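You operate a simulated robot arm through the tools that you are given. There is no shell and no other tool. Be economical: measure what you need, move in short steps, check, and stop when the job is done.

Carry out the task below with a simulated two-armed robot. There is one attempt and no reset: what you move stays moved.

Task
Set the controls near the top of the shoe cabinet. At the end: the door vent slider is set to open; the air knob is turned to two; the door blind is set to down; the bins slider is set to fri; the ringer dial is turned to high; the small grey tub from the top of the shoe cabinet is on the top of the green cabinet; the day dial is turned to mon; whatever was shut is shut again. Leave all else as you found it, and nothing knocked over. The bins slider goes toward x -0.6, y -0.8, z +0.0 (a direction in the base frame), to its stop.

It is judged by the outcome, as a careful person would: the job done as asked, and still so three seconds after it is handed in. It fails if anything else is knocked over, pushed out of place, dropped, spilled or broken.

Robot
Two 7-joint arms with two-finger parallel grippers on one trunk, on a base that drives. Base frame: it is fixed to the floor where the robot stands at the start and does not move with it; the origin is under the middle of the robot, x ahead of it, y to its left, z up. Readings come in mm, degrees, newtons and seconds.
The left shoulder is at the start at [70, 163, 945], the right one opposite. With the tool pointing down near the work surface each hand reaches from about 220 to 840 mm from the robot's upright axis, wherever it stands, measured 20 degrees to its own side. Places, roughly: air knob [800, 100, 600]; bins slider [1300, -800, 1200]; day dial [1400, -700, 1400]; door blind [600, -1900, 1800]; door vent slider [600, -1900, 200]; ringer dial [900, -1300, 1100]; top of the green cabinet (57x23 cm) [-4700, 420, 860]. Payload 3.43 kg a hand.
Tool frame (each hand has its own): the origin (TCP) lies between the finger pads and is the grasp point; the fingertips stand 34 mm ahead of it; z points along the fingers, y is the line along which they close. Largest opening 128 mm; finger width 24, thickness 12; the body of the gripper, 48 by 130 mm, starts 96 mm behind the TCP.
Orientation is told as [roll, pitch, yaw] about the base's x, y, z axes, in that order, counted from this pose: with the fingers straight down and closing along the base's y, the tool's x points along the base's -x, its y along +y and its z along -z.

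Tools
- The arms move only by the tool nudge_tool. It takes "left_deltas", "right_deltas" or both (then of equal length, played together; a hand with none holds still); each is a list of rows, each a list of 7 numbers: the opening, from 0 (shut) to 1 (fully open), then the shift along the tool's x, y, z in m, then the turn, a rotation vector about the tool's x, y, z in rad. In form: [[grip, tx, ty, tz, ax, ay, az], ...]. A call has 1 to 8 rows; each row is the pose to reach, as a shift and turn from the pose commanded when the call began, along the tool's axes at that moment. Rows are played at 5 a second. More than 50 mm and 8.6 degrees between two rows, or a gripper value outside its range, and nothing of the call is played. Where a pose cannot be reached the arm comes as near as it can. A force on the tool above 40 N (or 10 N above the force at the start of the call, whichever is more), or a blocked arm, ends the call early, and 0.2 s more pass. The fingers move at their own pace (about 153 mm/s each) and stop on an object; they squeeze with about 44 N. The grip force told is the motor's: it shows also when the fingers shut on nothing. Time passes only in rows, and 0.2 s behind the last, so rows that repeat a pose let the fingers close. The reply holds the time, the measured pose of the TCP, the force on the tool along the base axes, the opening and the grip force, in the units named above and with some noise, with the torque about the TCP (base axes, N m) and any sound that the robot's microphone picked up.
- Cameras (640 x 400 px; columns grow to the right, rows downward): "scene" is now at [132.9, 20.6, 1202.9]; the picture's right is [0.36, -0.93, 0.00], its down [-0.28, -0.11, -0.95] and it looks along [0.89, 0.35, -0.30] (base axes); focal length 214 px, centre (320, 200). "left" rides on the left gripper at [76, 11, -160] in its tool frame; the picture's right is [-0.15, 0.99, 0.00], its down [-0.88, -0.13, -0.46] and it looks along [-0.45, -0.07, 0.89] (tool axes); focal length 234 px, centre (320, 200). "right" rides on the right gripper at [76, -11, -160] in its tool frame; the picture's right is [0.15, 0.99, 0.00], its down [-0.88, 0.13, -0.46] and it looks along [-0.45, 0.07, 0.89] (tool axes); focal length 234 px, centre (320, 200). There is no depth. A picture from a camera that has moved, and an enlarged one, comes with that camera's place and axes in the base frame and with its lens. The place of the scene camera against the robot may be out by one fixed shift of up to 18 mm in any direction.
- camera(camera): a new picture of that camera. No time passes.
- lift_body(by): slides the trunk up (or, below 0, down) by that many mm; the arms and the scene camera ride with it, the base frame stays. It gives what a move gives, with no picture.
- base_move(legs): drives the robot by 1 to 6 legs, each [ahead, left, turn to the left] in mm, mm and degrees, along the robot's own axes; the way and the turn of a leg run together, so that a leg with both is an arc; at most 1500 mm and 180 degrees a leg. The arms and the cameras ride along, it lands a little off, and it stops where it bumps. It gives what a move gives.
- head_to(pan, tilt): turns the head with the scene camera to pan (to the left, within 86 degrees either way) and tilt (down, from -29 to 69), counted from straight ahead of the robot. It gives what a move gives.
- enlarge(camera, box): a new picture of the part [left, top, right, bottom] of that camera's present view, enlarged. No time passes.
- sign_off(): hands the job in; it is judged then, once.

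Go step by step. Nothing tells you exact positions but the pictures and the camera data: compare them with the known pose of the tool, close in by small moves and look again before you grip or let go. The budget is 165 turns and 138 pictures, counting those below and the enlarged ones. Unless the task says otherwise, let go and move clear before handing in, and close with one line.

The tools are called after "Emit:" by a JSON object that holds its "api" and its "payload". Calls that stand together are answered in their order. nudge_tool: Moves the arms, as the interface text tells. Its arguments: {"type":"object","properties":{"left_deltas":{"type":"array"},"right_deltas":{"type":"array"}},"required":[]} The other tools are called the same way: lift_body (by) slides the trunk up or down; base_move (legs) drives the base; head_to (pan, tilt) turns the head that bears the scene camera; camera (camera) takes a picture; enlarge (camera, box) takes an enlarged picture of a part of a camera's view; sign_off () hands the job in.

At the start:

```text
time_s: 0.0
left_tcp_pos: [594.2, 409.8, 1088.3]
left_tool_rot: [0.0, 0.0, 0.0]
left_wrist_force: [0.7, 0.1, 0.2]
left_moment: [-0.01, -0.01, -0.03]
left_width: 128.1
left_gripper_force: 0.1
right_tcp_pos: [516.5, -64.4, 1189.9]
right_tool_rot: [0.1, 0.0, -0.1]
right_wrist_force: [0.5, -0.2, -1.2]
right_moment: [-0.02, 0.05, -0.04]
right_width: 128.4
right_gripper_force: 0.1
trunk travel left (down, up): [-425.0, 515.0]
robot x, y, heading: [-0.9, -0.1, -0.1]
head pan, tilt: [21.3, 17.4]
```

scene: 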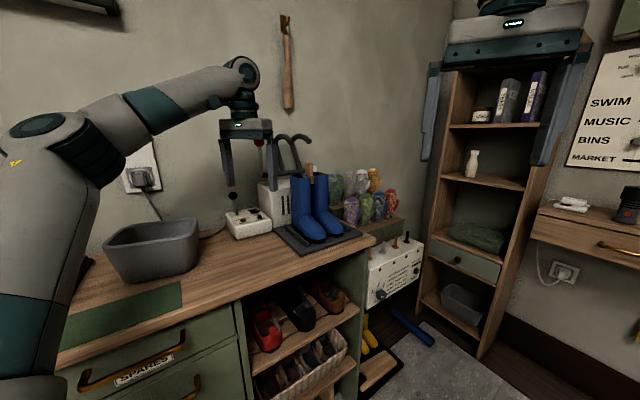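
right: 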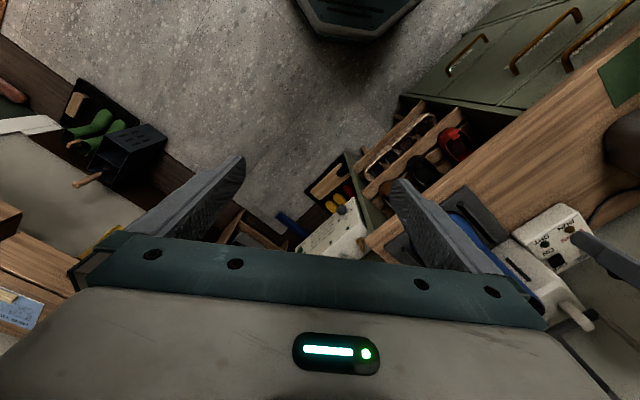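
left: 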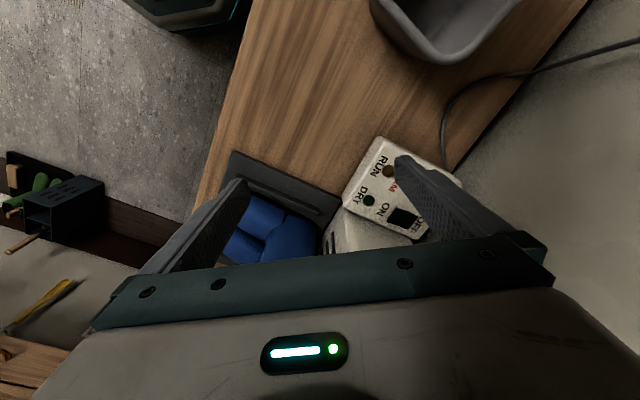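

I see the shoe cabinet with a grey tub and boots at front-left, a white panel by its side, a shelf and a bins board to the right. I'll look around with the head first.

Emit:
{"api": "enlarge", "payload": {"camera": "scene", "box": [340, 220, 460, 320]}}

Emit:
{"api": "head_to", "payload": {"pan": -30, "tilt": 5}}

Emit:
{"api": "camera", "payload": {"camera": "scene"}}

Emit:
{"api": "head_to", "payload": {"pan": -80, "tilt": 10}}

Emit:
{"api": "camera", "payload": {"camera": "scene"}}

```text
4.00 times, centred on (400, 270) of scene
camera zoom: at [132.9, 20.6, 1202.9], right [0.36, -0.93, 0.0], down [-0.28, -0.11, -0.95], along [0.89, 0.35, -0.3], focal length 858 px, centre (0, -80)
```

zoom: 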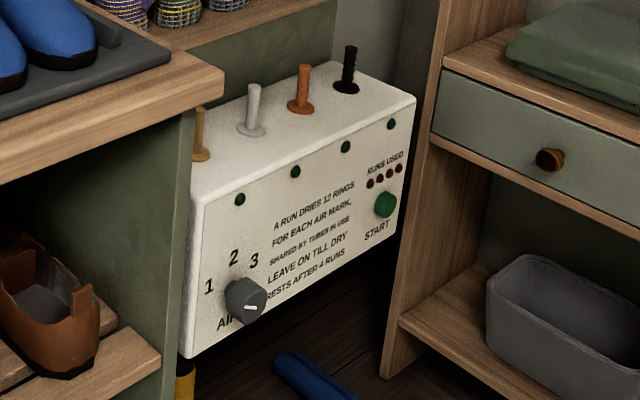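

```text
time_s: 1.2
left_tcp_pos: [593.6, 410.3, 1089.1]
left_tool_rot: [0.0, 0.0, 0.0]
left_wrist_force: [-0.8, -0.2, 1.5]
left_moment: [-0.01, -0.01, 0.03]
left_width: 128.2
left_gripper_force: 0.1
right_tcp_pos: [517.4, -65.5, 1190.3]
right_tool_rot: [0.0, 0.0, -0.1]
right_wrist_force: [0.4, -0.9, 0.8]
right_moment: [-0.01, 0.02, -0.01]
right_width: 127.9
right_gripper_force: 0.0
trunk travel left (down, up): [-425.0, 515.0]
robot x, y, heading: [-3.8, -4.8, -0.2]
head pan, tilt: [-30.0, 5.0]
```

```text
133 pictures are left
camera scene: at [125.5, -59.2, 1223.0], right [-0.5, -0.87, 0.0], down [-0.08, 0.04, -1.0], along [0.86, -0.5, -0.09], focal length 214 px, centre (320, 200)
```

scene: 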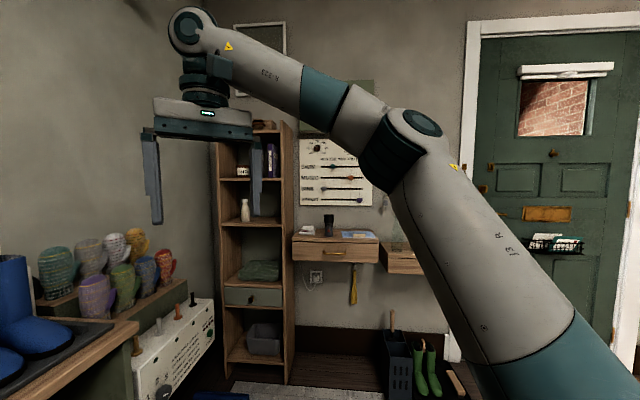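

```text
time_s: 2.4
left_tcp_pos: [593.8, 410.7, 1089.9]
left_tool_rot: [0.1, -0.1, 0.0]
left_wrist_force: [0.8, 0.0, -0.1]
left_moment: [0.0, 0.01, 0.01]
left_width: 127.9
left_gripper_force: 0.0
right_tcp_pos: [518.1, -65.2, 1190.5]
right_tool_rot: [0.0, 0.1, -0.1]
right_wrist_force: [0.9, 0.5, 0.0]
right_moment: [0.01, -0.01, -0.03]
right_width: 128.1
right_gripper_force: 0.1
trunk travel left (down, up): [-425.0, 515.0]
robot x, y, heading: [0.4, -3.6, 0.2]
head pan, tilt: [-80.0, 10.0]
```

```text
132 pictures are left
camera scene: at [62.1, -104.9, 1215.0], right [-0.98, -0.17, 0.0], down [-0.03, 0.17, -0.98], along [0.17, -0.97, -0.17], focal length 214 px, centre (320, 200)
```

scene: 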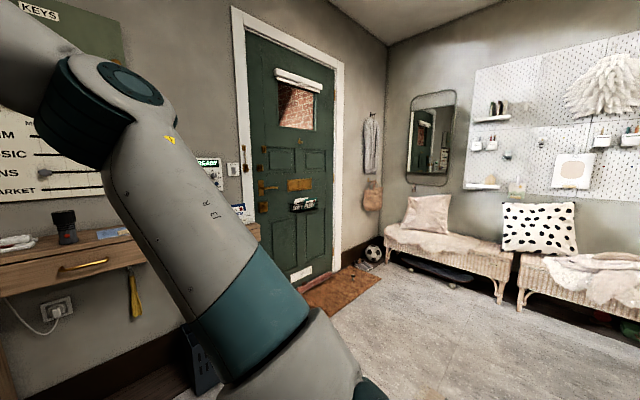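

The walls are turned about 37° to the base frame. I'll look left at the shoe cabinet and then behind.

Emit:
{"api": "head_to", "payload": {"pan": 70, "tilt": 20}}

Emit:
{"api": "camera", "payload": {"camera": "scene"}}

Emit:
{"api": "base_move", "payload": {"legs": [[0, 0, -37]]}}

Emit:
{"api": "head_to", "payload": {"pan": 0, "tilt": 0}}

Emit:
{"api": "camera", "payload": {"camera": "scene"}}

```text
time_s: 4.7
left_tcp_pos: [593.0, 410.4, 1088.3]
left_tool_rot: [0.1, 0.0, 0.0]
left_wrist_force: [0.2, -0.3, 0.4]
left_moment: [0.0, -0.01, 0.0]
left_width: 127.9
left_gripper_force: 0.0
right_tcp_pos: [516.3, -64.2, 1191.0]
right_tool_rot: [0.0, -0.1, 0.0]
right_wrist_force: [0.0, -0.8, -0.9]
right_moment: [0.01, 0.0, 0.04]
right_width: 127.9
right_gripper_force: 0.2
trunk travel left (down, up): [-425.0, 515.0]
robot x, y, heading: [-0.2, 1.5, -0.0]
head pan, tilt: [70.0, 20.0]
```

```text
131 pictures are left
camera scene: at [77.8, 74.2, 1198.6], right [0.94, -0.34, 0.0], down [-0.12, -0.32, -0.94], along [0.32, 0.88, -0.34], focal length 214 px, centre (320, 200)
```

scene: 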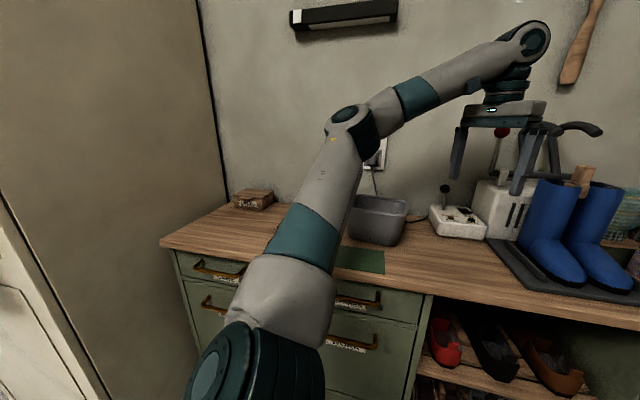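

```text
time_s: 6.9
left_tcp_pos: [721.2, -26.0, 1089.9]
left_tool_rot: [0.0, 0.0, -36.5]
left_wrist_force: [0.4, -0.4, -0.5]
left_moment: [0.03, 0.0, 0.01]
left_width: 128.0
left_gripper_force: 0.1
right_tcp_pos: [376.4, -361.6, 1190.6]
right_tool_rot: [0.0, 0.0, -36.8]
right_wrist_force: [-0.3, 0.5, -0.4]
right_moment: [0.01, -0.01, 0.02]
right_width: 127.7
right_gripper_force: 0.1
trunk travel left (down, up): [-425.0, 515.0]
robot x, y, heading: [0.4, 1.4, -36.6]
head pan, tilt: [70.0, 20.0]
```

```text
time_s: 8.3
left_tcp_pos: [721.8, -25.8, 1090.6]
left_tool_rot: [0.0, 0.0, -36.6]
left_wrist_force: [-0.3, -0.7, -0.3]
left_moment: [0.0, 0.01, 0.02]
left_width: 128.2
left_gripper_force: 0.0
right_tcp_pos: [375.9, -361.3, 1191.1]
right_tool_rot: [0.1, 0.0, -36.7]
right_wrist_force: [-0.1, -0.4, 0.0]
right_moment: [0.01, 0.0, 0.0]
right_width: 128.1
right_gripper_force: 0.0
trunk travel left (down, up): [-425.0, 515.0]
robot x, y, heading: [-1.0, 0.9, -36.6]
head pan, tilt: [0.0, 0.0]
```

```text
130 pictures are left
camera scene: at [108.3, -97.0, 1230.9], right [-0.6, -0.8, 0.0], down [0.0, 0.0, -1.0], along [0.8, -0.6, 0.0], focal length 214 px, centre (320, 200)
```

scene: 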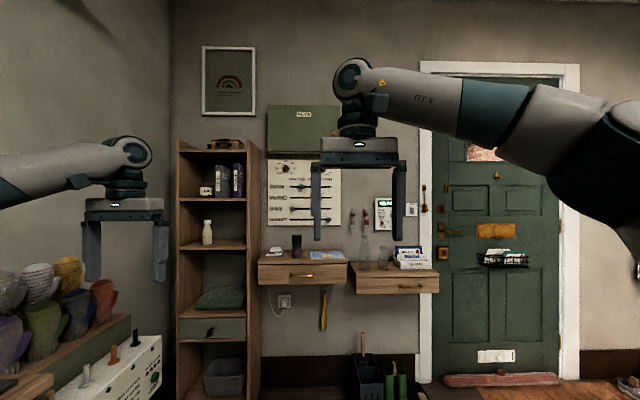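

Heading -37° faces this wall squarely. I'll zoom in on the controls.

Emit:
{"api": "enlarge", "payload": {"camera": "scene", "box": [255, 90, 351, 240]}}

Emit:
{"api": "enlarge", "payload": {"camera": "scene", "box": [340, 180, 440, 300]}}

Emit:
{"api": "enlarge", "payload": {"camera": "scene", "box": [430, 300, 590, 400]}}

```text
2.67 times, centred on (303, 165) of scene
camera zoom: at [108.3, -97.0, 1230.9], right [-0.6, -0.8, 0.0], down [0.0, 0.0, -1.0], along [0.8, -0.6, 0.0], focal length 572 px, centre (365, 293)
```

zoom: 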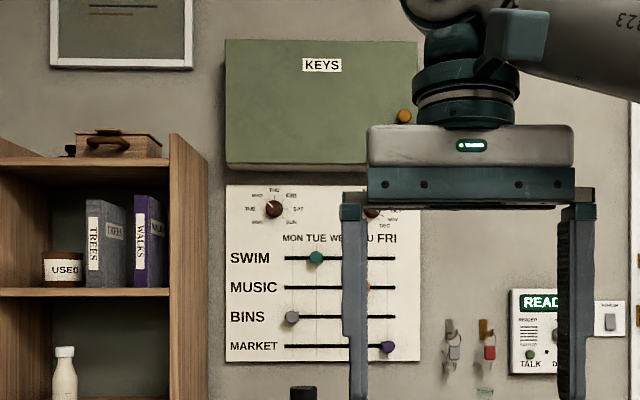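

```text
3.33 times, centred on (390, 240) of scene
camera zoom: at [108.3, -97.0, 1230.9], right [-0.6, -0.8, 0.0], down [0.0, 0.0, -1.0], along [0.8, -0.6, 0.0], focal length 715 px, centre (87, 67)
```

zoom: 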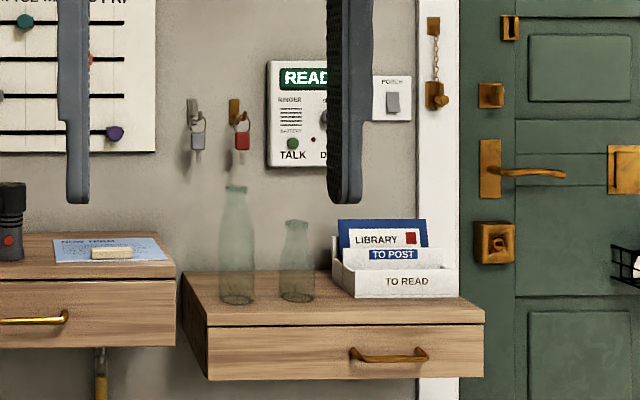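

```text
4.00 times, centred on (510, 350) of scene
camera zoom: at [108.3, -97.0, 1230.9], right [-0.6, -0.8, 0.0], down [0.0, 0.0, -1.0], along [0.8, -0.6, 0.0], focal length 858 px, centre (-440, -400)
```

zoom: 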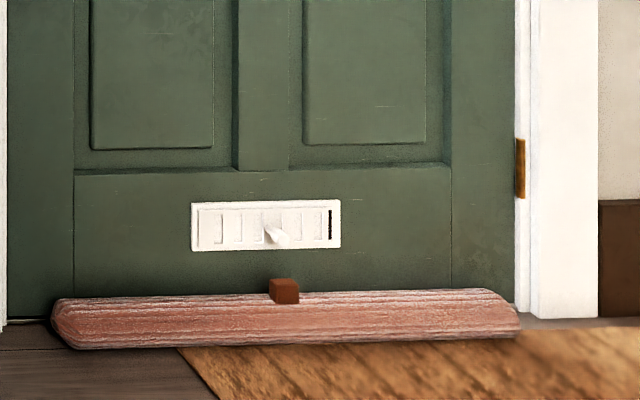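

Bins is at mon now (needs full slide right), and the day dial shows about THU/FRI. I'll turn the right hand to point ahead and tuck the left hand back.

Emit:
{"api": "nudge_tool", "payload": {"right_deltas": [[1, -0.02, 0, 0.01, 0, -0.148, 0], [0.8, -0.04, 0, 0.02, 0, -0.296, 0], [0.6, -0.06, 0, 0.03, 0, -0.444, 0], [0.4, -0.08, 0, 0.04, 0, -0.592, 0], [0.3, -0.1, 0, 0.05, 0, -0.74, 0], [0.2, -0.12, 0, 0.06, 0, -0.888, 0], [0.2, -0.14, 0, 0.07, 0, -1.036, 0], [0.2, -0.15, 0, 0.08, 0, -1.18, 0]], "left_deltas": [[1, 0.04, 0, 0, 0, 0, 0], [0.8, 0.08, 0, 0, 0, 0, 0], [0.6, 0.12, 0, 0, 0, 0, 0], [0.4, 0.16, 0, 0, 0, 0, 0], [0.3, 0.2, 0, 0, 0, 0, 0], [0.2, 0.24, 0, 0, 0, 0, 0], [0.2, 0.26, 0, 0, 0, 0, 0], [0.2, 0.26, 0, 0, 0, 0, 0]]}}

```text
time_s: 10.1
left_tcp_pos: [512.7, 121.3, 1085.3]
left_tool_rot: [-0.1, 0.0, -36.6]
left_wrist_force: [0.1, 0.1, 0.4]
left_moment: [0.05, 0.03, 0.02]
left_width: 25.3
left_gripper_force: 0.0
left hand out of reach, approached as far as the arm can: row 7, 8
right_tcp_pos: [496.6, -452.1, 1108.2]
right_tool_rot: [0.1, -67.7, -36.8]
right_wrist_force: [-0.2, -0.1, -0.5]
right_moment: [0.0, -0.05, 0.03]
right_width: 25.6
right_gripper_force: 0.1
trunk travel left (down, up): [-425.0, 515.0]
robot x, y, heading: [-0.5, 0.1, -36.7]
head pan, tilt: [0.0, 0.0]
```

Emit:
{"api": "nudge_tool", "payload": {"right_deltas": [[0.15, 0, 0, 0.02, 0, -0.13, 0], [0.15, 0, 0, 0.03, 0, -0.26, 0], [0.15, 0, 0, 0.04, 0, -0.39, 0]]}}

Emit:
{"api": "base_move", "payload": {"legs": [[600, 30, -0.2]]}}

Emit:
{"api": "camera", "payload": {"camera": "scene"}}

Emit:
{"api": "camera", "payload": {"camera": "right"}}

```text
time_s: 10.9
left_tcp_pos: [513.6, 119.6, 1086.4]
left_tool_rot: [-0.2, -0.1, -36.6]
left_wrist_force: [0.2, 0.3, 0.7]
left_moment: [-0.01, 0.03, 0.0]
left_width: 25.7
left_gripper_force: 0.0
right_tcp_pos: [526.7, -475.6, 1095.1]
right_tool_rot: [129.9, -90.0, -166.7]
right_wrist_force: [-1.4, 0.1, 0.0]
right_moment: [-0.03, 0.01, 0.02]
right_width: 19.2
right_gripper_force: 0.0
trunk travel left (down, up): [-425.0, 515.0]
robot x, y, heading: [1.7, -1.9, -36.5]
head pan, tilt: [0.0, 0.0]
```

```text
time_s: 14.2
left_tcp_pos: [1007.0, -209.4, 1085.8]
left_tool_rot: [-0.1, 0.0, -36.6]
left_wrist_force: [0.2, -0.2, 0.5]
left_moment: [-0.01, 0.01, 0.0]
left_width: 25.3
left_gripper_force: 0.1
right_tcp_pos: [1021.2, -804.5, 1094.6]
right_tool_rot: [-1.4, -89.9, -35.2]
right_wrist_force: [1.2, -0.8, 0.0]
right_moment: [0.0, -0.01, -0.01]
right_width: 19.2
right_gripper_force: 0.0
trunk travel left (down, up): [-425.0, 515.0]
robot x, y, heading: [490.3, -333.1, -36.5]
head pan, tilt: [0.0, 0.0]
```

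```text
126 pictures are left
camera scene: at [602.8, -427.6, 1230.9], right [-0.6, -0.8, 0.0], down [0.0, 0.0, -1.0], along [0.8, -0.6, 0.0], focal length 214 px, centre (320, 200)
```

scene: 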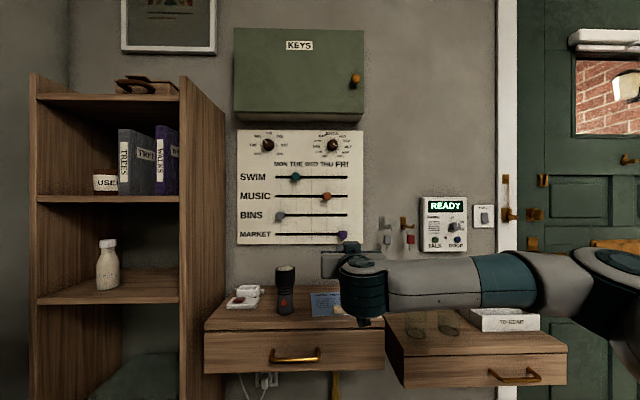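

```text
125 pictures are left
camera right: at [886.3, -717.3, 1020.1], right [0.59, 0.79, -0.15], down [-0.29, 0.38, 0.88], along [0.75, -0.48, 0.45], focal length 234 px, centre (320, 200)
```

right: 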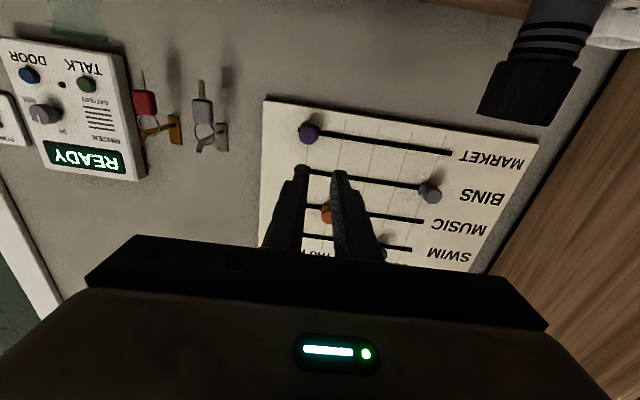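

The bins knob is around room coordinates u≈1480, v≈155, z≈1155. I'll move the right hand in front of it, fingers slightly open.

Emit:
{"api": "nudge_tool", "payload": {"right_deltas": [[0.2, -0.015, 0.04, 0.0, 0, 0, 0], [0.3, -0.03, 0.08, 0.0, 0, 0, 0], [0.4, -0.045, 0.12, 0.0, 0, 0, 0], [0.4, -0.06, 0.16, 0.01, 0, 0, 0], [0.4, -0.06, 0.186, 0.03, 0, 0, 0], [0.4, -0.06, 0.186, 0.05, 0, 0, 0]]}}

Emit:
{"api": "camera", "payload": {"camera": "right"}}

Emit:
{"api": "enlarge", "payload": {"camera": "scene", "box": [224, 120, 384, 260]}}

```text
time_s: 15.6
left_tcp_pos: [1007.2, -209.2, 1085.5]
left_tool_rot: [-0.1, 0.0, -36.5]
left_wrist_force: [0.4, 0.1, 0.4]
left_moment: [0.03, 0.0, 0.02]
left_width: 25.6
left_gripper_force: 0.1
right_tcp_pos: [1170.7, -684.3, 1155.0]
right_tool_rot: [26.4, -89.9, -63.1]
right_wrist_force: [0.0, 0.3, 0.8]
right_moment: [0.03, 0.0, 0.0]
right_width: 51.0
right_gripper_force: 0.0
trunk travel left (down, up): [-425.0, 515.0]
robot x, y, heading: [496.7, -331.2, -36.7]
head pan, tilt: [0.0, 0.0]
```

```text
124 pictures are left
camera right: at [1036.6, -596.3, 1080.6], right [0.59, 0.79, -0.15], down [-0.29, 0.38, 0.88], along [0.75, -0.48, 0.45], focal length 234 px, centre (320, 200)
```

right: 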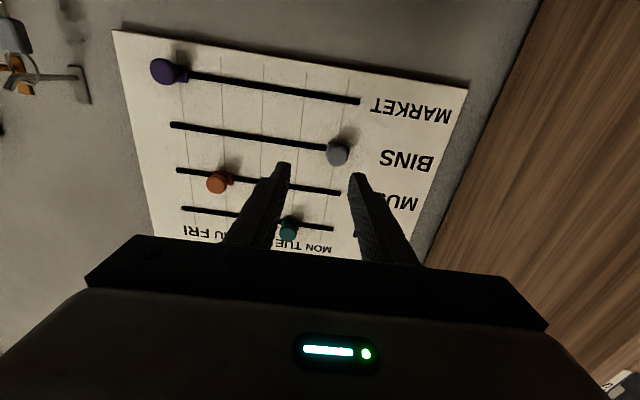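

```text
2.86 times, centred on (304, 190) of scene
camera zoom: at [602.2, -427.8, 1230.9], right [-0.6, -0.8, 0.0], down [0.0, 0.0, -1.0], along [0.8, -0.6, 0.0], focal length 613 px, centre (366, 229)
```

zoom: 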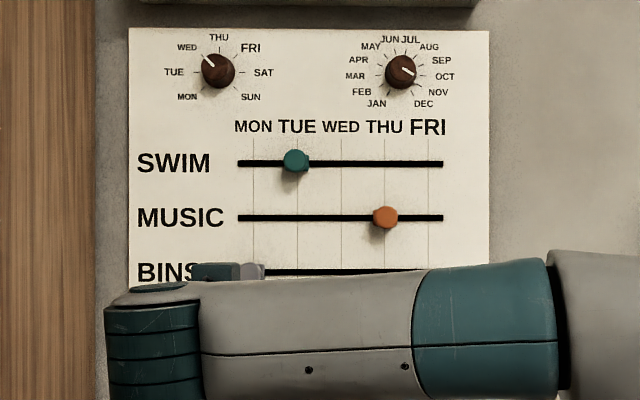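

The bins knob solves to v≈184, z≈1171, tip u≈1524. I'll line up and approach, then look again.

Emit:
{"api": "nudge_tool", "payload": {"right_deltas": [[0.4, -0.016, 0.029, 0.03, 0, 0, 0], [0.4, -0.016, 0.029, 0.07, 0, 0, 0], [0.4, -0.016, 0.029, 0.1, 0, 0, 0], [0.4, -0.016, 0.029, 0.12, 0, 0, 0]]}}

Emit:
{"api": "camera", "payload": {"camera": "right"}}

```text
time_s: 16.6
left_tcp_pos: [1007.6, -210.2, 1085.8]
left_tool_rot: [-0.1, -0.1, -36.5]
left_wrist_force: [-0.3, -0.1, -0.8]
left_moment: [-0.01, -0.02, 0.04]
left_width: 25.4
left_gripper_force: 0.1
right_tcp_pos: [1285.5, -734.5, 1170.0]
right_tool_rot: [-21.0, -89.9, -15.6]
right_wrist_force: [0.2, -0.2, 0.7]
right_moment: [0.02, 0.0, 0.01]
right_width: 51.3
right_gripper_force: 0.1
trunk travel left (down, up): [-425.0, 515.0]
robot x, y, heading: [493.4, -333.9, -36.6]
head pan, tilt: [0.0, 0.0]
```

```text
122 pictures are left
camera right: at [1150.8, -647.0, 1095.4], right [0.59, 0.79, -0.15], down [-0.29, 0.38, 0.88], along [0.76, -0.48, 0.45], focal length 234 px, centre (320, 200)
```

right: 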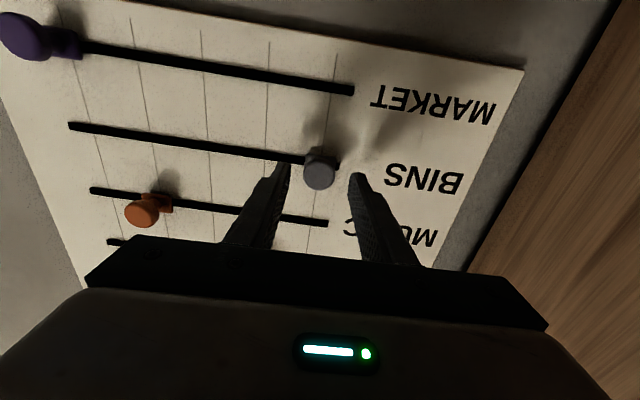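

Knob centred between the fingers. I'll push in further so that the fingers straddle it.

Emit:
{"api": "nudge_tool", "payload": {"right_deltas": [[0.4, 0, 0, 0.01, 0, 0, 0], [0.4, 0, 0, 0.02, 0, 0, 0], [0.4, 0, 0, 0.03, 0, 0, 0], [0.4, 0, 0, 0.035, 0, 0, 0]]}}

Emit:
{"api": "camera", "payload": {"camera": "right"}}

```text
time_s: 17.6
left_tcp_pos: [1008.4, -207.6, 1085.6]
left_tool_rot: [0.0, 0.1, -36.5]
left_wrist_force: [0.2, 0.4, -0.2]
left_moment: [-0.08, 0.01, 0.02]
left_width: 25.7
left_gripper_force: 0.1
right_tcp_pos: [1313.5, -752.2, 1171.3]
right_tool_rot: [-28.0, -89.9, -8.6]
right_wrist_force: [0.7, 0.3, -0.4]
right_moment: [-0.01, -0.02, 0.02]
right_width: 51.4
right_gripper_force: 0.1
trunk travel left (down, up): [-425.0, 515.0]
robot x, y, heading: [490.5, -329.9, -36.6]
head pan, tilt: [0.0, 0.0]
```

```text
121 pictures are left
camera right: at [1177.8, -666.4, 1095.4], right [0.59, 0.79, -0.15], down [-0.29, 0.38, 0.88], along [0.75, -0.48, 0.45], focal length 234 px, centre (320, 200)
```

right: 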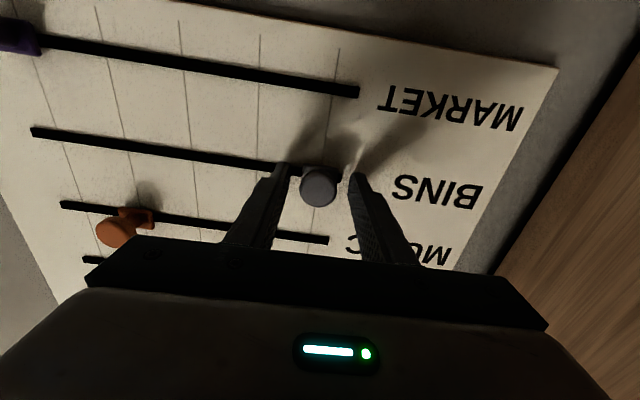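

Fingers straddle the knob. Sliding toward -v.

Emit:
{"api": "nudge_tool", "payload": {"right_deltas": [[0.4, 0, -0.03, 0, 0, 0, 0], [0.4, 0, -0.06, 0, 0, 0, 0], [0.4, 0, -0.09, 0, 0, 0, 0], [0.4, 0, -0.12, 0, 0, 0, 0], [0.4, 0, -0.15, 0, 0, 0, 0], [0.4, 0, -0.18, 0, 0, 0, 0], [0.4, 0, -0.2, 0, 0, 0, 0], [0.4, 0, -0.215, 0, 0, 0, 0]]}}

Emit:
{"api": "camera", "payload": {"camera": "right"}}

```text
time_s: 19.4
left_tcp_pos: [1007.1, -210.8, 1087.1]
left_tool_rot: [-0.1, 0.0, -36.7]
left_wrist_force: [0.3, 0.3, 0.1]
left_moment: [-0.01, 0.01, 0.01]
left_width: 25.7
left_gripper_force: 0.1
right_tcp_pos: [1184.0, -928.8, 1169.0]
right_tool_rot: [19.9, -89.9, -56.6]
right_wrist_force: [0.0, -0.4, -0.8]
right_moment: [-0.01, 0.0, 0.0]
right_width: 51.3
right_gripper_force: 0.0
trunk travel left (down, up): [-425.0, 515.0]
robot x, y, heading: [495.4, -330.9, -36.4]
head pan, tilt: [0.0, 0.0]
```

```text
120 pictures are left
camera right: at [1049.7, -841.2, 1095.0], right [0.59, 0.79, -0.15], down [-0.29, 0.38, 0.88], along [0.75, -0.48, 0.45], focal length 234 px, centre (320, 200)
```

right: 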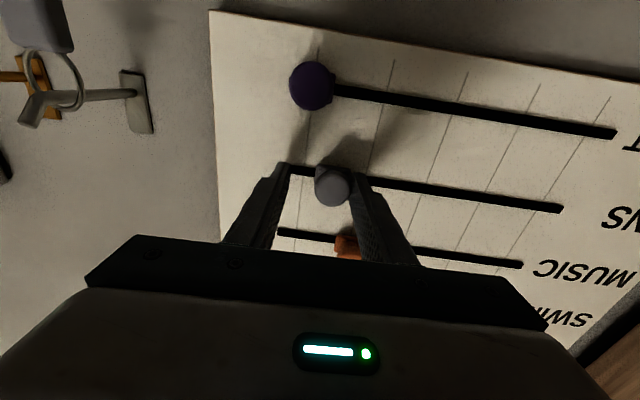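

Nearly at FRI; pushing on to the stop.

Emit:
{"api": "nudge_tool", "payload": {"right_deltas": [[0.4, 0, -0.01, 0, 0, 0, 0], [0.4, 0, -0.02, 0, 0, 0, 0], [0.4, 0, -0.026, 0, 0, 0, 0], [0.4, 0, -0.032, 0, 0, 0, 0], [0.4, 0, -0.038, 0, 0, 0, 0], [0.4, 0, -0.044, 0, 0, 0, 0]]}}

Emit:
{"api": "camera", "payload": {"camera": "right"}}

```text
time_s: 20.8
left_tcp_pos: [1011.0, -205.5, 1084.8]
left_tool_rot: [-0.3, 0.1, -36.4]
left_wrist_force: [0.8, 0.0, -0.2]
left_moment: [-0.01, -0.01, -0.01]
left_width: 25.5
left_gripper_force: 0.0
right_tcp_pos: [1162.4, -953.5, 1171.4]
right_tool_rot: [-66.7, -89.7, 30.6]
right_wrist_force: [16.8, 14.4, 1.8]
right_moment: [0.03, -0.09, 0.27]
right_width: 63.3
right_gripper_force: 11.0
trunk travel left (down, up): [-425.0, 515.0]
robot x, y, heading: [495.9, -335.1, -36.5]
head pan, tilt: [0.0, 0.0]
```

```text
119 pictures are left
camera right: at [1026.8, -868.1, 1096.1], right [0.58, 0.8, -0.15], down [-0.29, 0.38, 0.88], along [0.76, -0.47, 0.45], focal length 234 px, centre (320, 200)
```

right: 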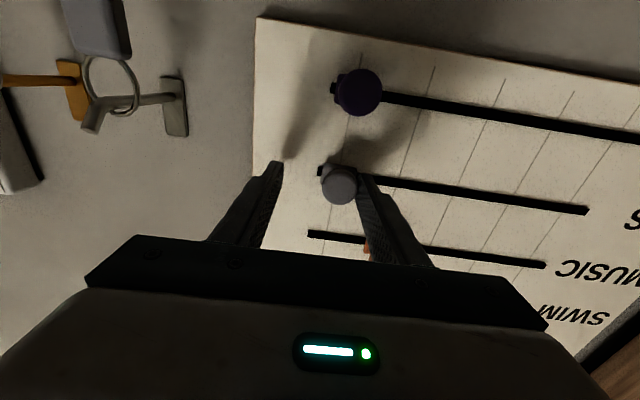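

Bins is at its stop. Back off, withdraw, raise the trunk, and go to the day dial.

Emit:
{"api": "nudge_tool", "payload": {"right_deltas": [[0.4, 0, 0.02, 0, 0, 0, 0], [0.4, 0, 0.028, 0, 0, 0, 0], [0.4, 0, 0.028, -0.04, 0, 0, 0], [0.4, 0, 0.028, -0.08, 0, 0, 0], [0.4, 0, 0.028, -0.12, 0, 0, 0]]}}

Emit:
{"api": "lift_body", "payload": {"by": 250}}

Emit:
{"api": "camera", "payload": {"camera": "scene"}}

```text
time_s: 22.0
left_tcp_pos: [1006.3, -210.6, 1087.4]
left_tool_rot: [-0.1, -0.1, -36.5]
left_wrist_force: [0.0, -0.2, 0.0]
left_moment: [0.02, 0.0, 0.03]
left_width: 25.9
left_gripper_force: 0.0
right_tcp_pos: [1079.1, -865.2, 1171.9]
right_tool_rot: [86.0, -90.1, -122.6]
right_wrist_force: [-0.3, -0.7, 0.8]
right_moment: [0.02, 0.03, 0.0]
right_width: 51.3
right_gripper_force: 0.1
trunk travel left (down, up): [-425.0, 515.0]
robot x, y, heading: [494.3, -331.4, -36.6]
head pan, tilt: [0.0, 0.0]
```

```text
time_s: 24.6
left_tcp_pos: [1007.7, -210.5, 1336.1]
left_tool_rot: [0.0, 0.0, -36.5]
left_wrist_force: [0.5, -0.8, -0.5]
left_moment: [-0.03, -0.02, 0.01]
left_width: 25.6
left_gripper_force: 0.1
right_tcp_pos: [1080.3, -864.4, 1421.3]
right_tool_rot: [-2.1, -89.9, -34.4]
right_wrist_force: [0.0, 0.3, 0.3]
right_moment: [0.01, 0.0, -0.03]
right_width: 51.4
right_gripper_force: 0.0
trunk travel left (down, up): [-675.0, 265.0]
robot x, y, heading: [496.8, -328.2, -36.6]
head pan, tilt: [0.0, 0.0]
```

```text
118 pictures are left
camera scene: at [602.5, -427.3, 1480.9], right [-0.6, -0.8, 0.0], down [0.0, 0.0, -1.0], along [0.8, -0.6, 0.0], focal length 214 px, centre (320, 200)
```

scene: 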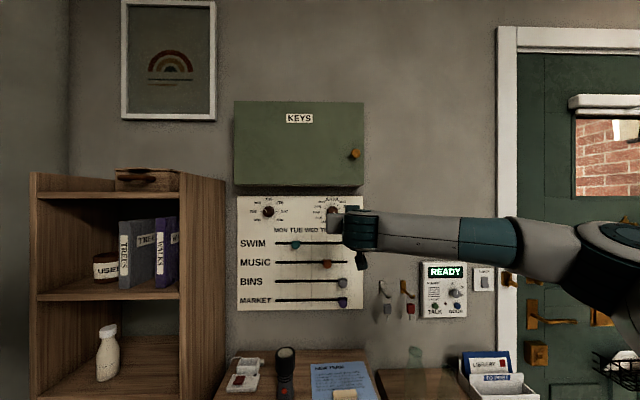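

Bins is now at FRI. Moving the right hand across to the day dial while pre-turning it +40°.

Emit:
{"api": "nudge_tool", "payload": {"right_deltas": [[0.4, 0, 0.04, -0.01, 0, 0, 0.1], [0.4, 0, 0.08, -0.02, 0, 0, 0.2], [0.4, 0, 0.12, -0.02, 0, 0, 0.3], [0.4, -0.0, 0.16, -0.02, 0, 0, 0.4], [0.4, -0.003, 0.2, -0.02, 0, 0, 0.5], [0.4, -0.005, 0.24, -0.02, 0, 0, 0.6], [0.4, -0.005, 0.271, -0.02, 0, 0, 0.7], [0.4, -0.005, 0.271, 0.0, 0, 0, 0.78]]}}

Emit:
{"api": "camera", "payload": {"camera": "right"}}

Emit:
{"api": "enlarge", "payload": {"camera": "scene", "box": [230, 190, 370, 310]}}

```text
time_s: 26.4
left_tcp_pos: [1009.0, -211.3, 1336.3]
left_tool_rot: [0.0, 0.0, -36.5]
left_wrist_force: [-0.5, -0.1, 0.3]
left_moment: [0.09, -0.01, 0.0]
left_width: 25.7
left_gripper_force: 0.1
right_tcp_pos: [1243.9, -651.4, 1422.1]
right_tool_rot: [89.9, -45.2, -126.6]
right_wrist_force: [0.7, -0.4, 0.5]
right_moment: [0.0, 0.0, 0.03]
right_width: 51.6
right_gripper_force: 0.0
trunk travel left (down, up): [-675.0, 265.0]
robot x, y, heading: [495.2, -334.5, -36.7]
head pan, tilt: [0.0, 0.0]
```

```text
117 pictures are left
camera right: at [1142.4, -518.3, 1361.5], right [0.48, 0.65, 0.59], down [-0.68, -0.15, 0.72], along [0.55, -0.75, 0.36], focal length 234 px, centre (320, 200)
```

right: 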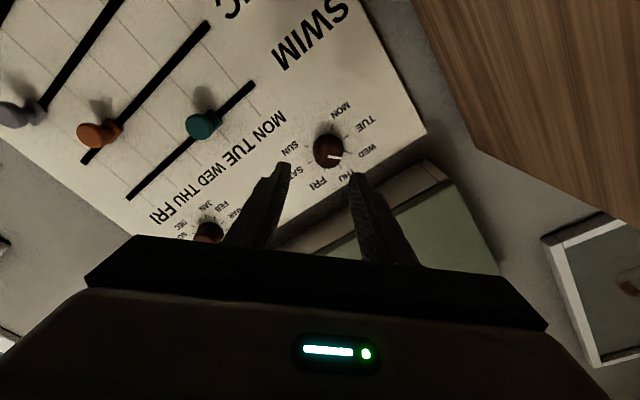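

```text
3.33 times, centred on (300, 250) of scene
camera zoom: at [602.7, -428.6, 1480.8], right [-0.6, -0.8, 0.0], down [0.0, 0.0, -1.0], along [0.8, -0.6, 0.0], focal length 715 px, centre (387, 33)
```

zoom: 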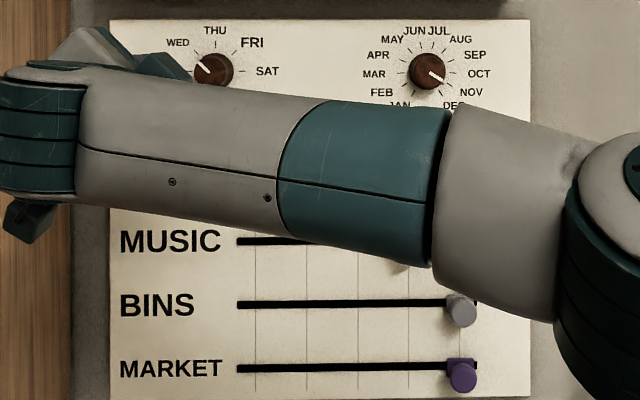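

Emit:
{"api": "nudge_tool", "payload": {"right_deltas": [[0.6, 0, 0.008, 0.03, 0, 0, 0], [0.6, -0.001, 0.008, 0.06, 0, 0, 0], [0.6, -0.001, 0.008, 0.085, 0, 0, 0]]}}

Emit:
{"api": "camera", "payload": {"camera": "right"}}

```text
time_s: 27.2
left_tcp_pos: [1008.6, -208.9, 1337.2]
left_tool_rot: [-0.2, 0.0, -36.6]
left_wrist_force: [-0.6, -0.5, -0.6]
left_moment: [-0.04, 0.02, -0.01]
left_width: 25.6
left_gripper_force: 0.1
right_tcp_pos: [1312.4, -694.9, 1429.5]
right_tool_rot: [89.8, -45.2, -126.4]
right_wrist_force: [-0.3, 0.5, 0.8]
right_moment: [0.02, 0.05, -0.01]
right_width: 76.9
right_gripper_force: 0.1
trunk travel left (down, up): [-675.0, 265.0]
robot x, y, heading: [496.7, -330.5, -36.4]
head pan, tilt: [0.0, 0.0]
```

```text
115 pictures are left
camera right: at [1212.0, -563.1, 1369.2], right [0.48, 0.65, 0.59], down [-0.68, -0.15, 0.72], along [0.55, -0.75, 0.37], focal length 234 px, centre (320, 200)
```

right: 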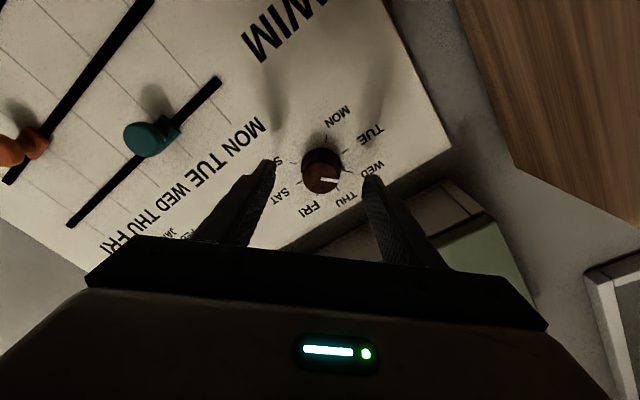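

Emit:
{"api": "nudge_tool", "payload": {"right_deltas": [[0.6, 0, 0, 0.012, 0, 0, 0], [0.6, 0, 0, 0.024, 0, 0, 0], [0.6, 0, 0, 0.032, 0, 0, 0]]}}

Emit:
{"api": "camera", "payload": {"camera": "right"}}

```text
time_s: 28.0
left_tcp_pos: [1006.5, -209.8, 1335.2]
left_tool_rot: [0.0, 0.0, -36.7]
left_wrist_force: [-0.5, 0.7, -0.4]
left_moment: [0.04, -0.01, -0.02]
left_width: 25.4
left_gripper_force: 0.0
right_tcp_pos: [1319.9, -702.1, 1430.0]
right_tool_rot: [89.9, -45.4, -126.6]
right_wrist_force: [-0.6, -0.1, -0.3]
right_moment: [0.02, -0.03, -0.03]
right_width: 77.1
right_gripper_force: 0.1
right hand out of reach, approached as far as the arm can: row 2, 3
trunk travel left (down, up): [-675.0, 265.0]
robot x, y, heading: [494.8, -333.3, -36.6]
head pan, tilt: [0.0, 0.0]
```

```text
114 pictures are left
camera right: at [1219.4, -570.5, 1369.6], right [0.48, 0.65, 0.59], down [-0.68, -0.15, 0.72], along [0.55, -0.75, 0.37], focal length 234 px, centre (320, 200)
```

right: 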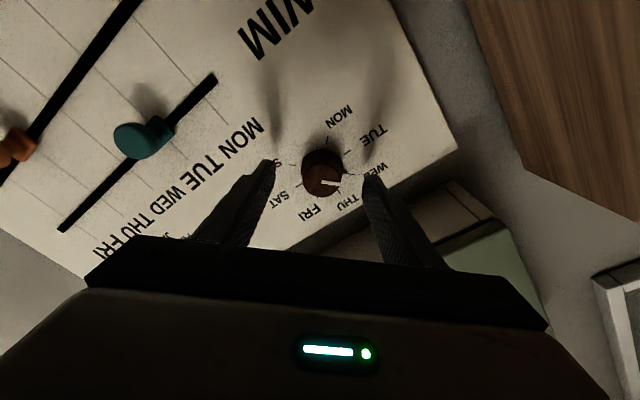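

Out of reach by a little; I'll pull the hand back and drive the base closer.

Emit:
{"api": "nudge_tool", "payload": {"right_deltas": [[0.6, 0, 0, -0.03, 0, 0, 0], [0.6, 0, 0, -0.07, 0, 0, 0], [0.6, 0, 0, -0.1, 0, 0, 0]]}}

Emit:
{"api": "base_move", "payload": {"legs": [[80, 0, 0]]}}

Emit:
{"api": "camera", "payload": {"camera": "right"}}

```text
time_s: 28.8
left_tcp_pos: [1007.2, -208.1, 1336.3]
left_tool_rot: [-0.1, 0.0, -36.5]
left_wrist_force: [-0.2, 0.0, -0.3]
left_moment: [-0.02, 0.01, 0.0]
left_width: 25.7
left_gripper_force: 0.0
right_tcp_pos: [1239.4, -642.5, 1431.4]
right_tool_rot: [90.0, -45.3, -126.6]
right_wrist_force: [-1.0, 0.1, 0.6]
right_moment: [-0.04, 0.03, 0.0]
right_width: 76.8
right_gripper_force: 0.0
trunk travel left (down, up): [-675.0, 265.0]
robot x, y, heading: [494.9, -328.6, -36.9]
head pan, tilt: [0.0, 0.0]
```

```text
time_s: 29.9
left_tcp_pos: [1069.0, -254.4, 1336.7]
left_tool_rot: [-0.1, -0.1, -36.6]
left_wrist_force: [-0.6, -0.4, -0.3]
left_moment: [-0.01, -0.01, -0.02]
left_width: 25.7
left_gripper_force: 0.0
right_tcp_pos: [1300.9, -687.9, 1433.3]
right_tool_rot: [90.0, -45.4, -126.7]
right_wrist_force: [0.5, -0.2, -0.3]
right_moment: [-0.02, 0.03, -0.01]
right_width: 76.7
right_gripper_force: 0.0
trunk travel left (down, up): [-675.0, 265.0]
robot x, y, heading: [556.8, -377.7, -36.6]
head pan, tilt: [0.0, 0.0]
```

```text
113 pictures are left
camera right: at [1199.8, -555.7, 1372.1], right [0.48, 0.65, 0.59], down [-0.68, -0.15, 0.72], along [0.55, -0.75, 0.37], focal length 234 px, centre (320, 200)
```

right: 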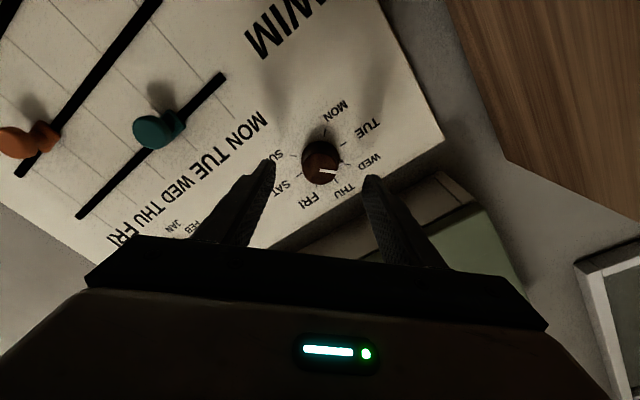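

Emit:
{"api": "nudge_tool", "payload": {"right_deltas": [[0.6, 0, 0, 0.015, 0, 0, 0], [0.6, 0, 0, 0.03, 0, 0, 0], [0.6, 0, 0, 0.04, 0, 0, 0], [0.6, 0, 0, 0.048, 0, 0, 0]]}}

Emit:
{"api": "camera", "payload": {"camera": "right"}}

```text
time_s: 30.9
left_tcp_pos: [1069.8, -256.3, 1335.3]
left_tool_rot: [-0.1, -0.1, -36.5]
left_wrist_force: [-0.2, -0.3, 0.3]
left_moment: [-0.04, -0.02, 0.01]
left_width: 25.4
left_gripper_force: 0.1
right_tcp_pos: [1340.5, -717.9, 1433.6]
right_tool_rot: [90.0, -45.3, -126.6]
right_wrist_force: [0.6, -1.1, 0.8]
right_moment: [-0.04, 0.03, 0.02]
right_width: 76.7
right_gripper_force: 0.0
trunk travel left (down, up): [-675.0, 265.0]
robot x, y, heading: [556.6, -379.3, -36.6]
head pan, tilt: [0.0, 0.0]
```

```text
112 pictures are left
camera right: at [1239.2, -585.8, 1372.5], right [0.48, 0.65, 0.59], down [-0.68, -0.15, 0.72], along [0.55, -0.75, 0.37], focal length 234 px, centre (320, 200)
```

right: 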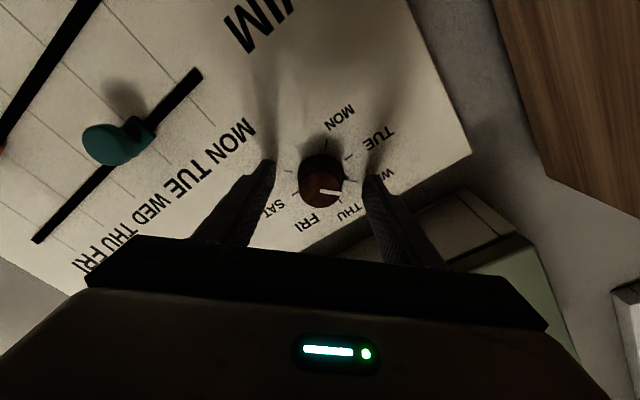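

Emit:
{"api": "nudge_tool", "payload": {"right_deltas": [[0.3, 0, 0, 0.0, 0, 0, 0], [0.15, 0, 0, 0.0, 0, 0, 0], [0.15, 0, 0, 0.0, 0, 0, 0]]}}

Emit:
{"api": "camera", "payload": {"camera": "right"}}

```text
time_s: 31.7
left_tcp_pos: [1071.2, -255.3, 1335.9]
left_tool_rot: [-0.1, 0.0, -36.6]
left_wrist_force: [0.6, 0.2, -0.5]
left_moment: [0.0, -0.01, -0.02]
left_width: 25.6
left_gripper_force: 0.0
right_tcp_pos: [1340.9, -718.1, 1433.6]
right_tool_rot: [90.0, -45.4, -126.6]
right_wrist_force: [7.1, 0.5, 8.5]
right_moment: [0.06, 0.15, 0.97]
right_width: 40.0
right_gripper_force: 44.8
trunk travel left (down, up): [-675.0, 265.0]
robot x, y, heading: [559.9, -378.6, -36.5]
head pan, tilt: [0.0, 0.0]
```

```text
111 pictures are left
camera right: at [1240.2, -585.6, 1372.6], right [0.48, 0.65, 0.59], down [-0.68, -0.15, 0.72], along [0.55, -0.75, 0.37], focal length 234 px, centre (320, 200)
```

right: 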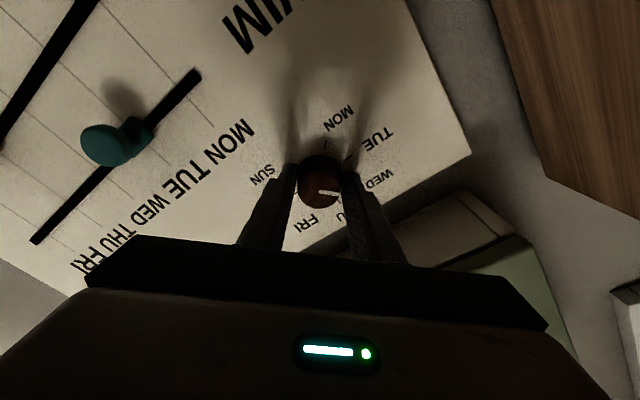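

Knob gripped. Turning it CCW (toward MON).

Emit:
{"api": "nudge_tool", "payload": {"right_deltas": [[0.15, 0, 0, 0, 0, 0, -0.12], [0.15, 0, 0, 0, 0, 0, -0.24], [0.15, 0, 0, 0, 0, 0, -0.36], [0.15, 0, 0, 0, 0, 0, -0.48], [0.15, 0, 0, 0, 0, 0, -0.6], [0.15, 0, 0, 0, 0, 0, -0.72], [0.15, 0, 0, 0, 0, 0, -0.84], [0.15, 0, 0, 0, 0, 0, -0.96]]}}

Emit:
{"api": "camera", "payload": {"camera": "right"}}

```text
time_s: 33.5
left_tcp_pos: [1069.3, -256.8, 1335.9]
left_tool_rot: [0.1, -0.2, -36.6]
left_wrist_force: [0.5, -0.2, 0.0]
left_moment: [-0.01, 0.01, -0.04]
left_width: 25.5
left_gripper_force: 0.1
right_tcp_pos: [1339.9, -717.9, 1433.4]
right_tool_rot: [-90.2, -79.6, 53.5]
right_wrist_force: [1.2, -3.4, 9.5]
right_moment: [-0.69, -1.05, 0.05]
right_width: 39.8
right_gripper_force: 44.6
trunk travel left (down, up): [-675.0, 265.0]
robot x, y, heading: [559.9, -380.0, -36.6]
head pan, tilt: [0.0, 0.0]
```

```text
110 pictures are left
camera right: at [1197.4, -642.1, 1361.1], right [0.57, 0.76, -0.32], down [-0.19, 0.5, 0.84], along [0.8, -0.41, 0.43], focal length 234 px, centre (320, 200)
```

right: 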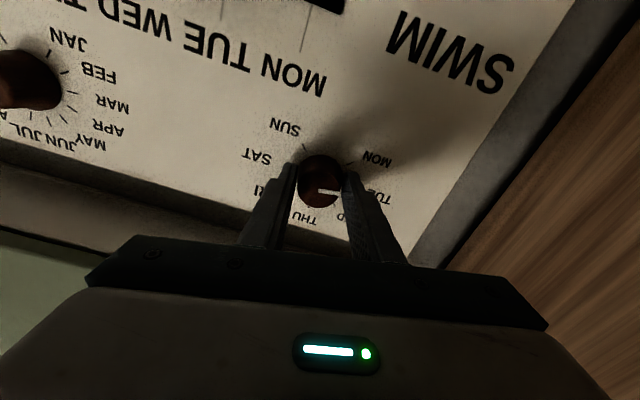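

Emit:
{"api": "nudge_tool", "payload": {"right_deltas": [[0.15, 0, 0, 0, 0, 0, -0.12], [0.15, 0, 0, 0, 0, 0, -0.24], [0.15, 0, 0, 0, 0, 0, -0.36], [0.15, 0, 0, 0, 0, 0, -0.48], [0.15, 0, 0, 0, 0, 0, -0.6], [0.15, 0, 0, 0, 0, 0, -0.61]]}}

Emit:
{"api": "enlarge", "payload": {"camera": "right", "box": [220, 80, 440, 260]}}

```text
time_s: 34.9
left_tcp_pos: [1069.2, -256.7, 1336.6]
left_tool_rot: [0.0, -0.2, -36.5]
left_wrist_force: [0.3, -0.4, 0.5]
left_moment: [-0.03, 0.0, -0.01]
left_width: 25.8
left_gripper_force: 0.0
right_tcp_pos: [1339.7, -719.6, 1433.0]
right_tool_rot: [-90.1, -44.7, 53.4]
right_wrist_force: [3.3, -6.7, 13.9]
right_moment: [-0.4, -0.6, 0.21]
right_width: 39.7
right_gripper_force: 44.4
trunk travel left (down, up): [-675.0, 265.0]
robot x, y, heading: [558.8, -376.2, -36.5]
head pan, tilt: [0.0, 0.0]
```

```text
2.22 times, centred on (330, 170) of right
camera zoom: at [1174.2, -672.7, 1388.6], right [0.35, 0.47, -0.81], down [0.06, 0.85, 0.53], along [0.93, -0.24, 0.27], focal length 520 px, centre (298, 267)
```

zoom: 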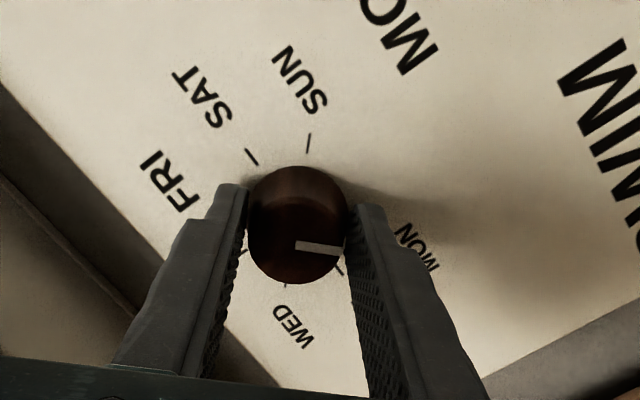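

The pointer is within about 3° of MON; I'll trim slightly, release and withdraw.

Emit:
{"api": "nudge_tool", "payload": {"right_deltas": [[0.15, 0, 0, 0, 0, 0, -0.03], [0.15, 0, 0, 0, 0, 0, -0.06], [0.15, 0, 0, 0, 0, 0, -0.06], [0.4, 0, 0, 0, 0, 0, -0.06], [0.6, 0, 0, 0, 0, 0, -0.06], [0.6, 0, 0, -0.03, 0, 0, -0.06], [0.6, 0, 0, -0.07, 0, 0, -0.06], [0.6, 0, 0, -0.1, 0, 0, -0.06]]}}

Emit:
{"api": "enlarge", "payload": {"camera": "right", "box": [220, 50, 440, 230]}}

```text
time_s: 36.7
left_tcp_pos: [1068.1, -255.6, 1336.3]
left_tool_rot: [-0.1, -0.1, -36.7]
left_wrist_force: [-0.2, 0.5, 0.7]
left_moment: [-0.04, 0.01, 0.02]
left_width: 25.6
left_gripper_force: 0.1
right_tcp_pos: [1259.8, -653.9, 1431.8]
right_tool_rot: [-90.0, -41.4, 53.4]
right_wrist_force: [0.2, -0.6, 0.1]
right_moment: [0.02, -0.01, -0.01]
right_width: 77.0
right_gripper_force: 0.0
trunk travel left (down, up): [-675.0, 265.0]
robot x, y, heading: [557.4, -377.3, -36.6]
head pan, tilt: [0.0, 0.0]
```

```text
2.22 times, centred on (330, 140) of right
camera zoom: at [1093.5, -610.6, 1391.2], right [0.32, 0.44, -0.84], down [0.08, 0.87, 0.48], along [0.94, -0.22, 0.25], focal length 520 px, centre (298, 333)
```

zoom: 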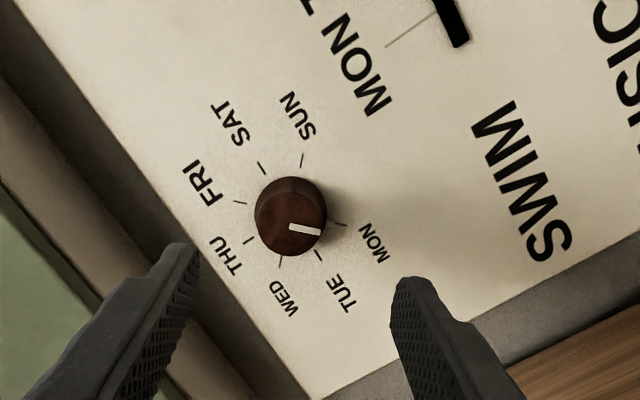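

Day dial points at MON. Now level the hand and move to the ringer panel by the door.

Emit:
{"api": "nudge_tool", "payload": {"right_deltas": [[0.4, 0.03, -0.026, 0, 0, 0, 0.11], [0.4, 0.06, -0.052, 0, 0, 0, 0.22], [0.4, 0.09, -0.078, 0, 0, 0, 0.33], [0.4, 0.12, -0.104, 0, 0, 0, 0.44], [0.4, 0.15, -0.13, 0, 0, 0, 0.55], [0.4, 0.18, -0.156, 0, 0, 0, 0.66], [0.4, 0.2, -0.18, 0, 0, 0, 0.77], [0.4, 0.225, -0.198, 0, 0, 0, 0.85]]}}

Emit:
{"api": "base_move", "payload": {"legs": [[-100, -390, 0]]}}

Emit:
{"api": "lift_body", "payload": {"by": -270}}

Emit:
{"api": "camera", "payload": {"camera": "scene"}}

Emit:
{"api": "camera", "payload": {"camera": "right"}}

```text
time_s: 38.5
left_tcp_pos: [1068.8, -258.0, 1336.8]
left_tool_rot: [0.0, 0.1, -36.7]
left_wrist_force: [0.3, -0.7, -0.1]
left_moment: [0.02, 0.01, 0.0]
left_width: 25.6
left_gripper_force: 0.1
right_tcp_pos: [1079.7, -899.5, 1431.4]
right_tool_rot: [82.0, -89.8, -118.6]
right_wrist_force: [0.2, -0.9, -0.6]
right_moment: [-0.04, 0.03, 0.03]
right_width: 51.2
right_gripper_force: 0.0
trunk travel left (down, up): [-675.0, 265.0]
robot x, y, heading: [553.8, -378.0, -36.5]
head pan, tilt: [0.0, 0.0]
```

```text
time_s: 41.0
left_tcp_pos: [755.1, -515.4, 1335.2]
left_tool_rot: [-0.1, 0.0, -36.7]
left_wrist_force: [0.1, 0.4, -0.7]
left_moment: [-0.02, 0.02, -0.06]
left_width: 25.6
left_gripper_force: 0.1
right_tcp_pos: [765.0, -1158.4, 1432.5]
right_tool_rot: [-45.2, -89.9, 8.6]
right_wrist_force: [0.4, 0.1, -0.6]
right_moment: [-0.01, 0.0, -0.02]
right_width: 51.2
right_gripper_force: 0.1
trunk travel left (down, up): [-675.0, 265.0]
robot x, y, heading: [242.6, -637.2, -36.7]
head pan, tilt: [0.0, 0.0]
```

```text
time_s: 43.8
left_tcp_pos: [753.6, -516.2, 1066.8]
left_tool_rot: [-0.1, -0.1, -36.8]
left_wrist_force: [0.3, 0.0, 0.6]
left_moment: [0.01, 0.01, -0.02]
left_width: 25.4
left_gripper_force: 0.0
right_tcp_pos: [765.4, -1159.0, 1162.8]
right_tool_rot: [-19.1, -90.1, -17.6]
right_wrist_force: [-1.0, 0.0, -0.8]
right_moment: [0.0, -0.02, 0.0]
right_width: 51.5
right_gripper_force: 0.2
trunk travel left (down, up): [-405.0, 535.0]
robot x, y, heading: [242.3, -633.4, -36.9]
head pan, tilt: [0.0, 0.0]
```

```text
107 pictures are left
camera scene: at [349.3, -733.4, 1211.0], right [-0.6, -0.8, 0.0], down [0.0, 0.0, -1.0], along [0.8, -0.6, 0.0], focal length 214 px, centre (320, 200)
```

scene: 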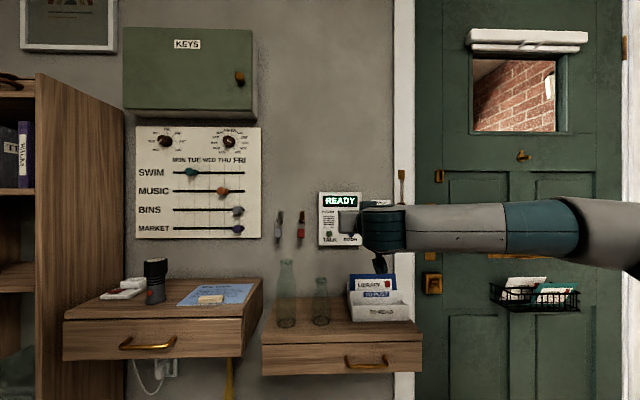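

```text
106 pictures are left
camera right: at [630.3, -1071.3, 1086.8], right [0.59, 0.79, -0.15], down [-0.29, 0.38, 0.88], along [0.75, -0.48, 0.45], focal length 234 px, centre (320, 200)
```

right: 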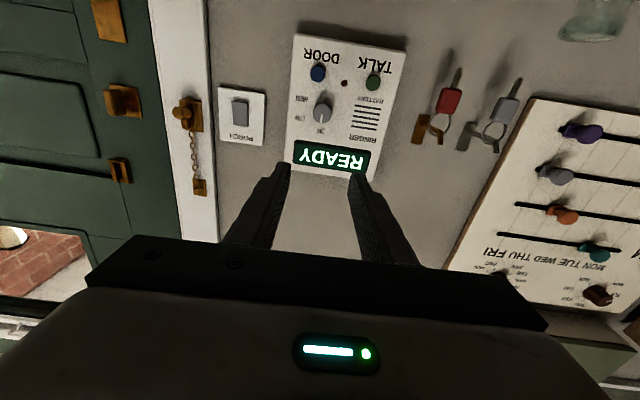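

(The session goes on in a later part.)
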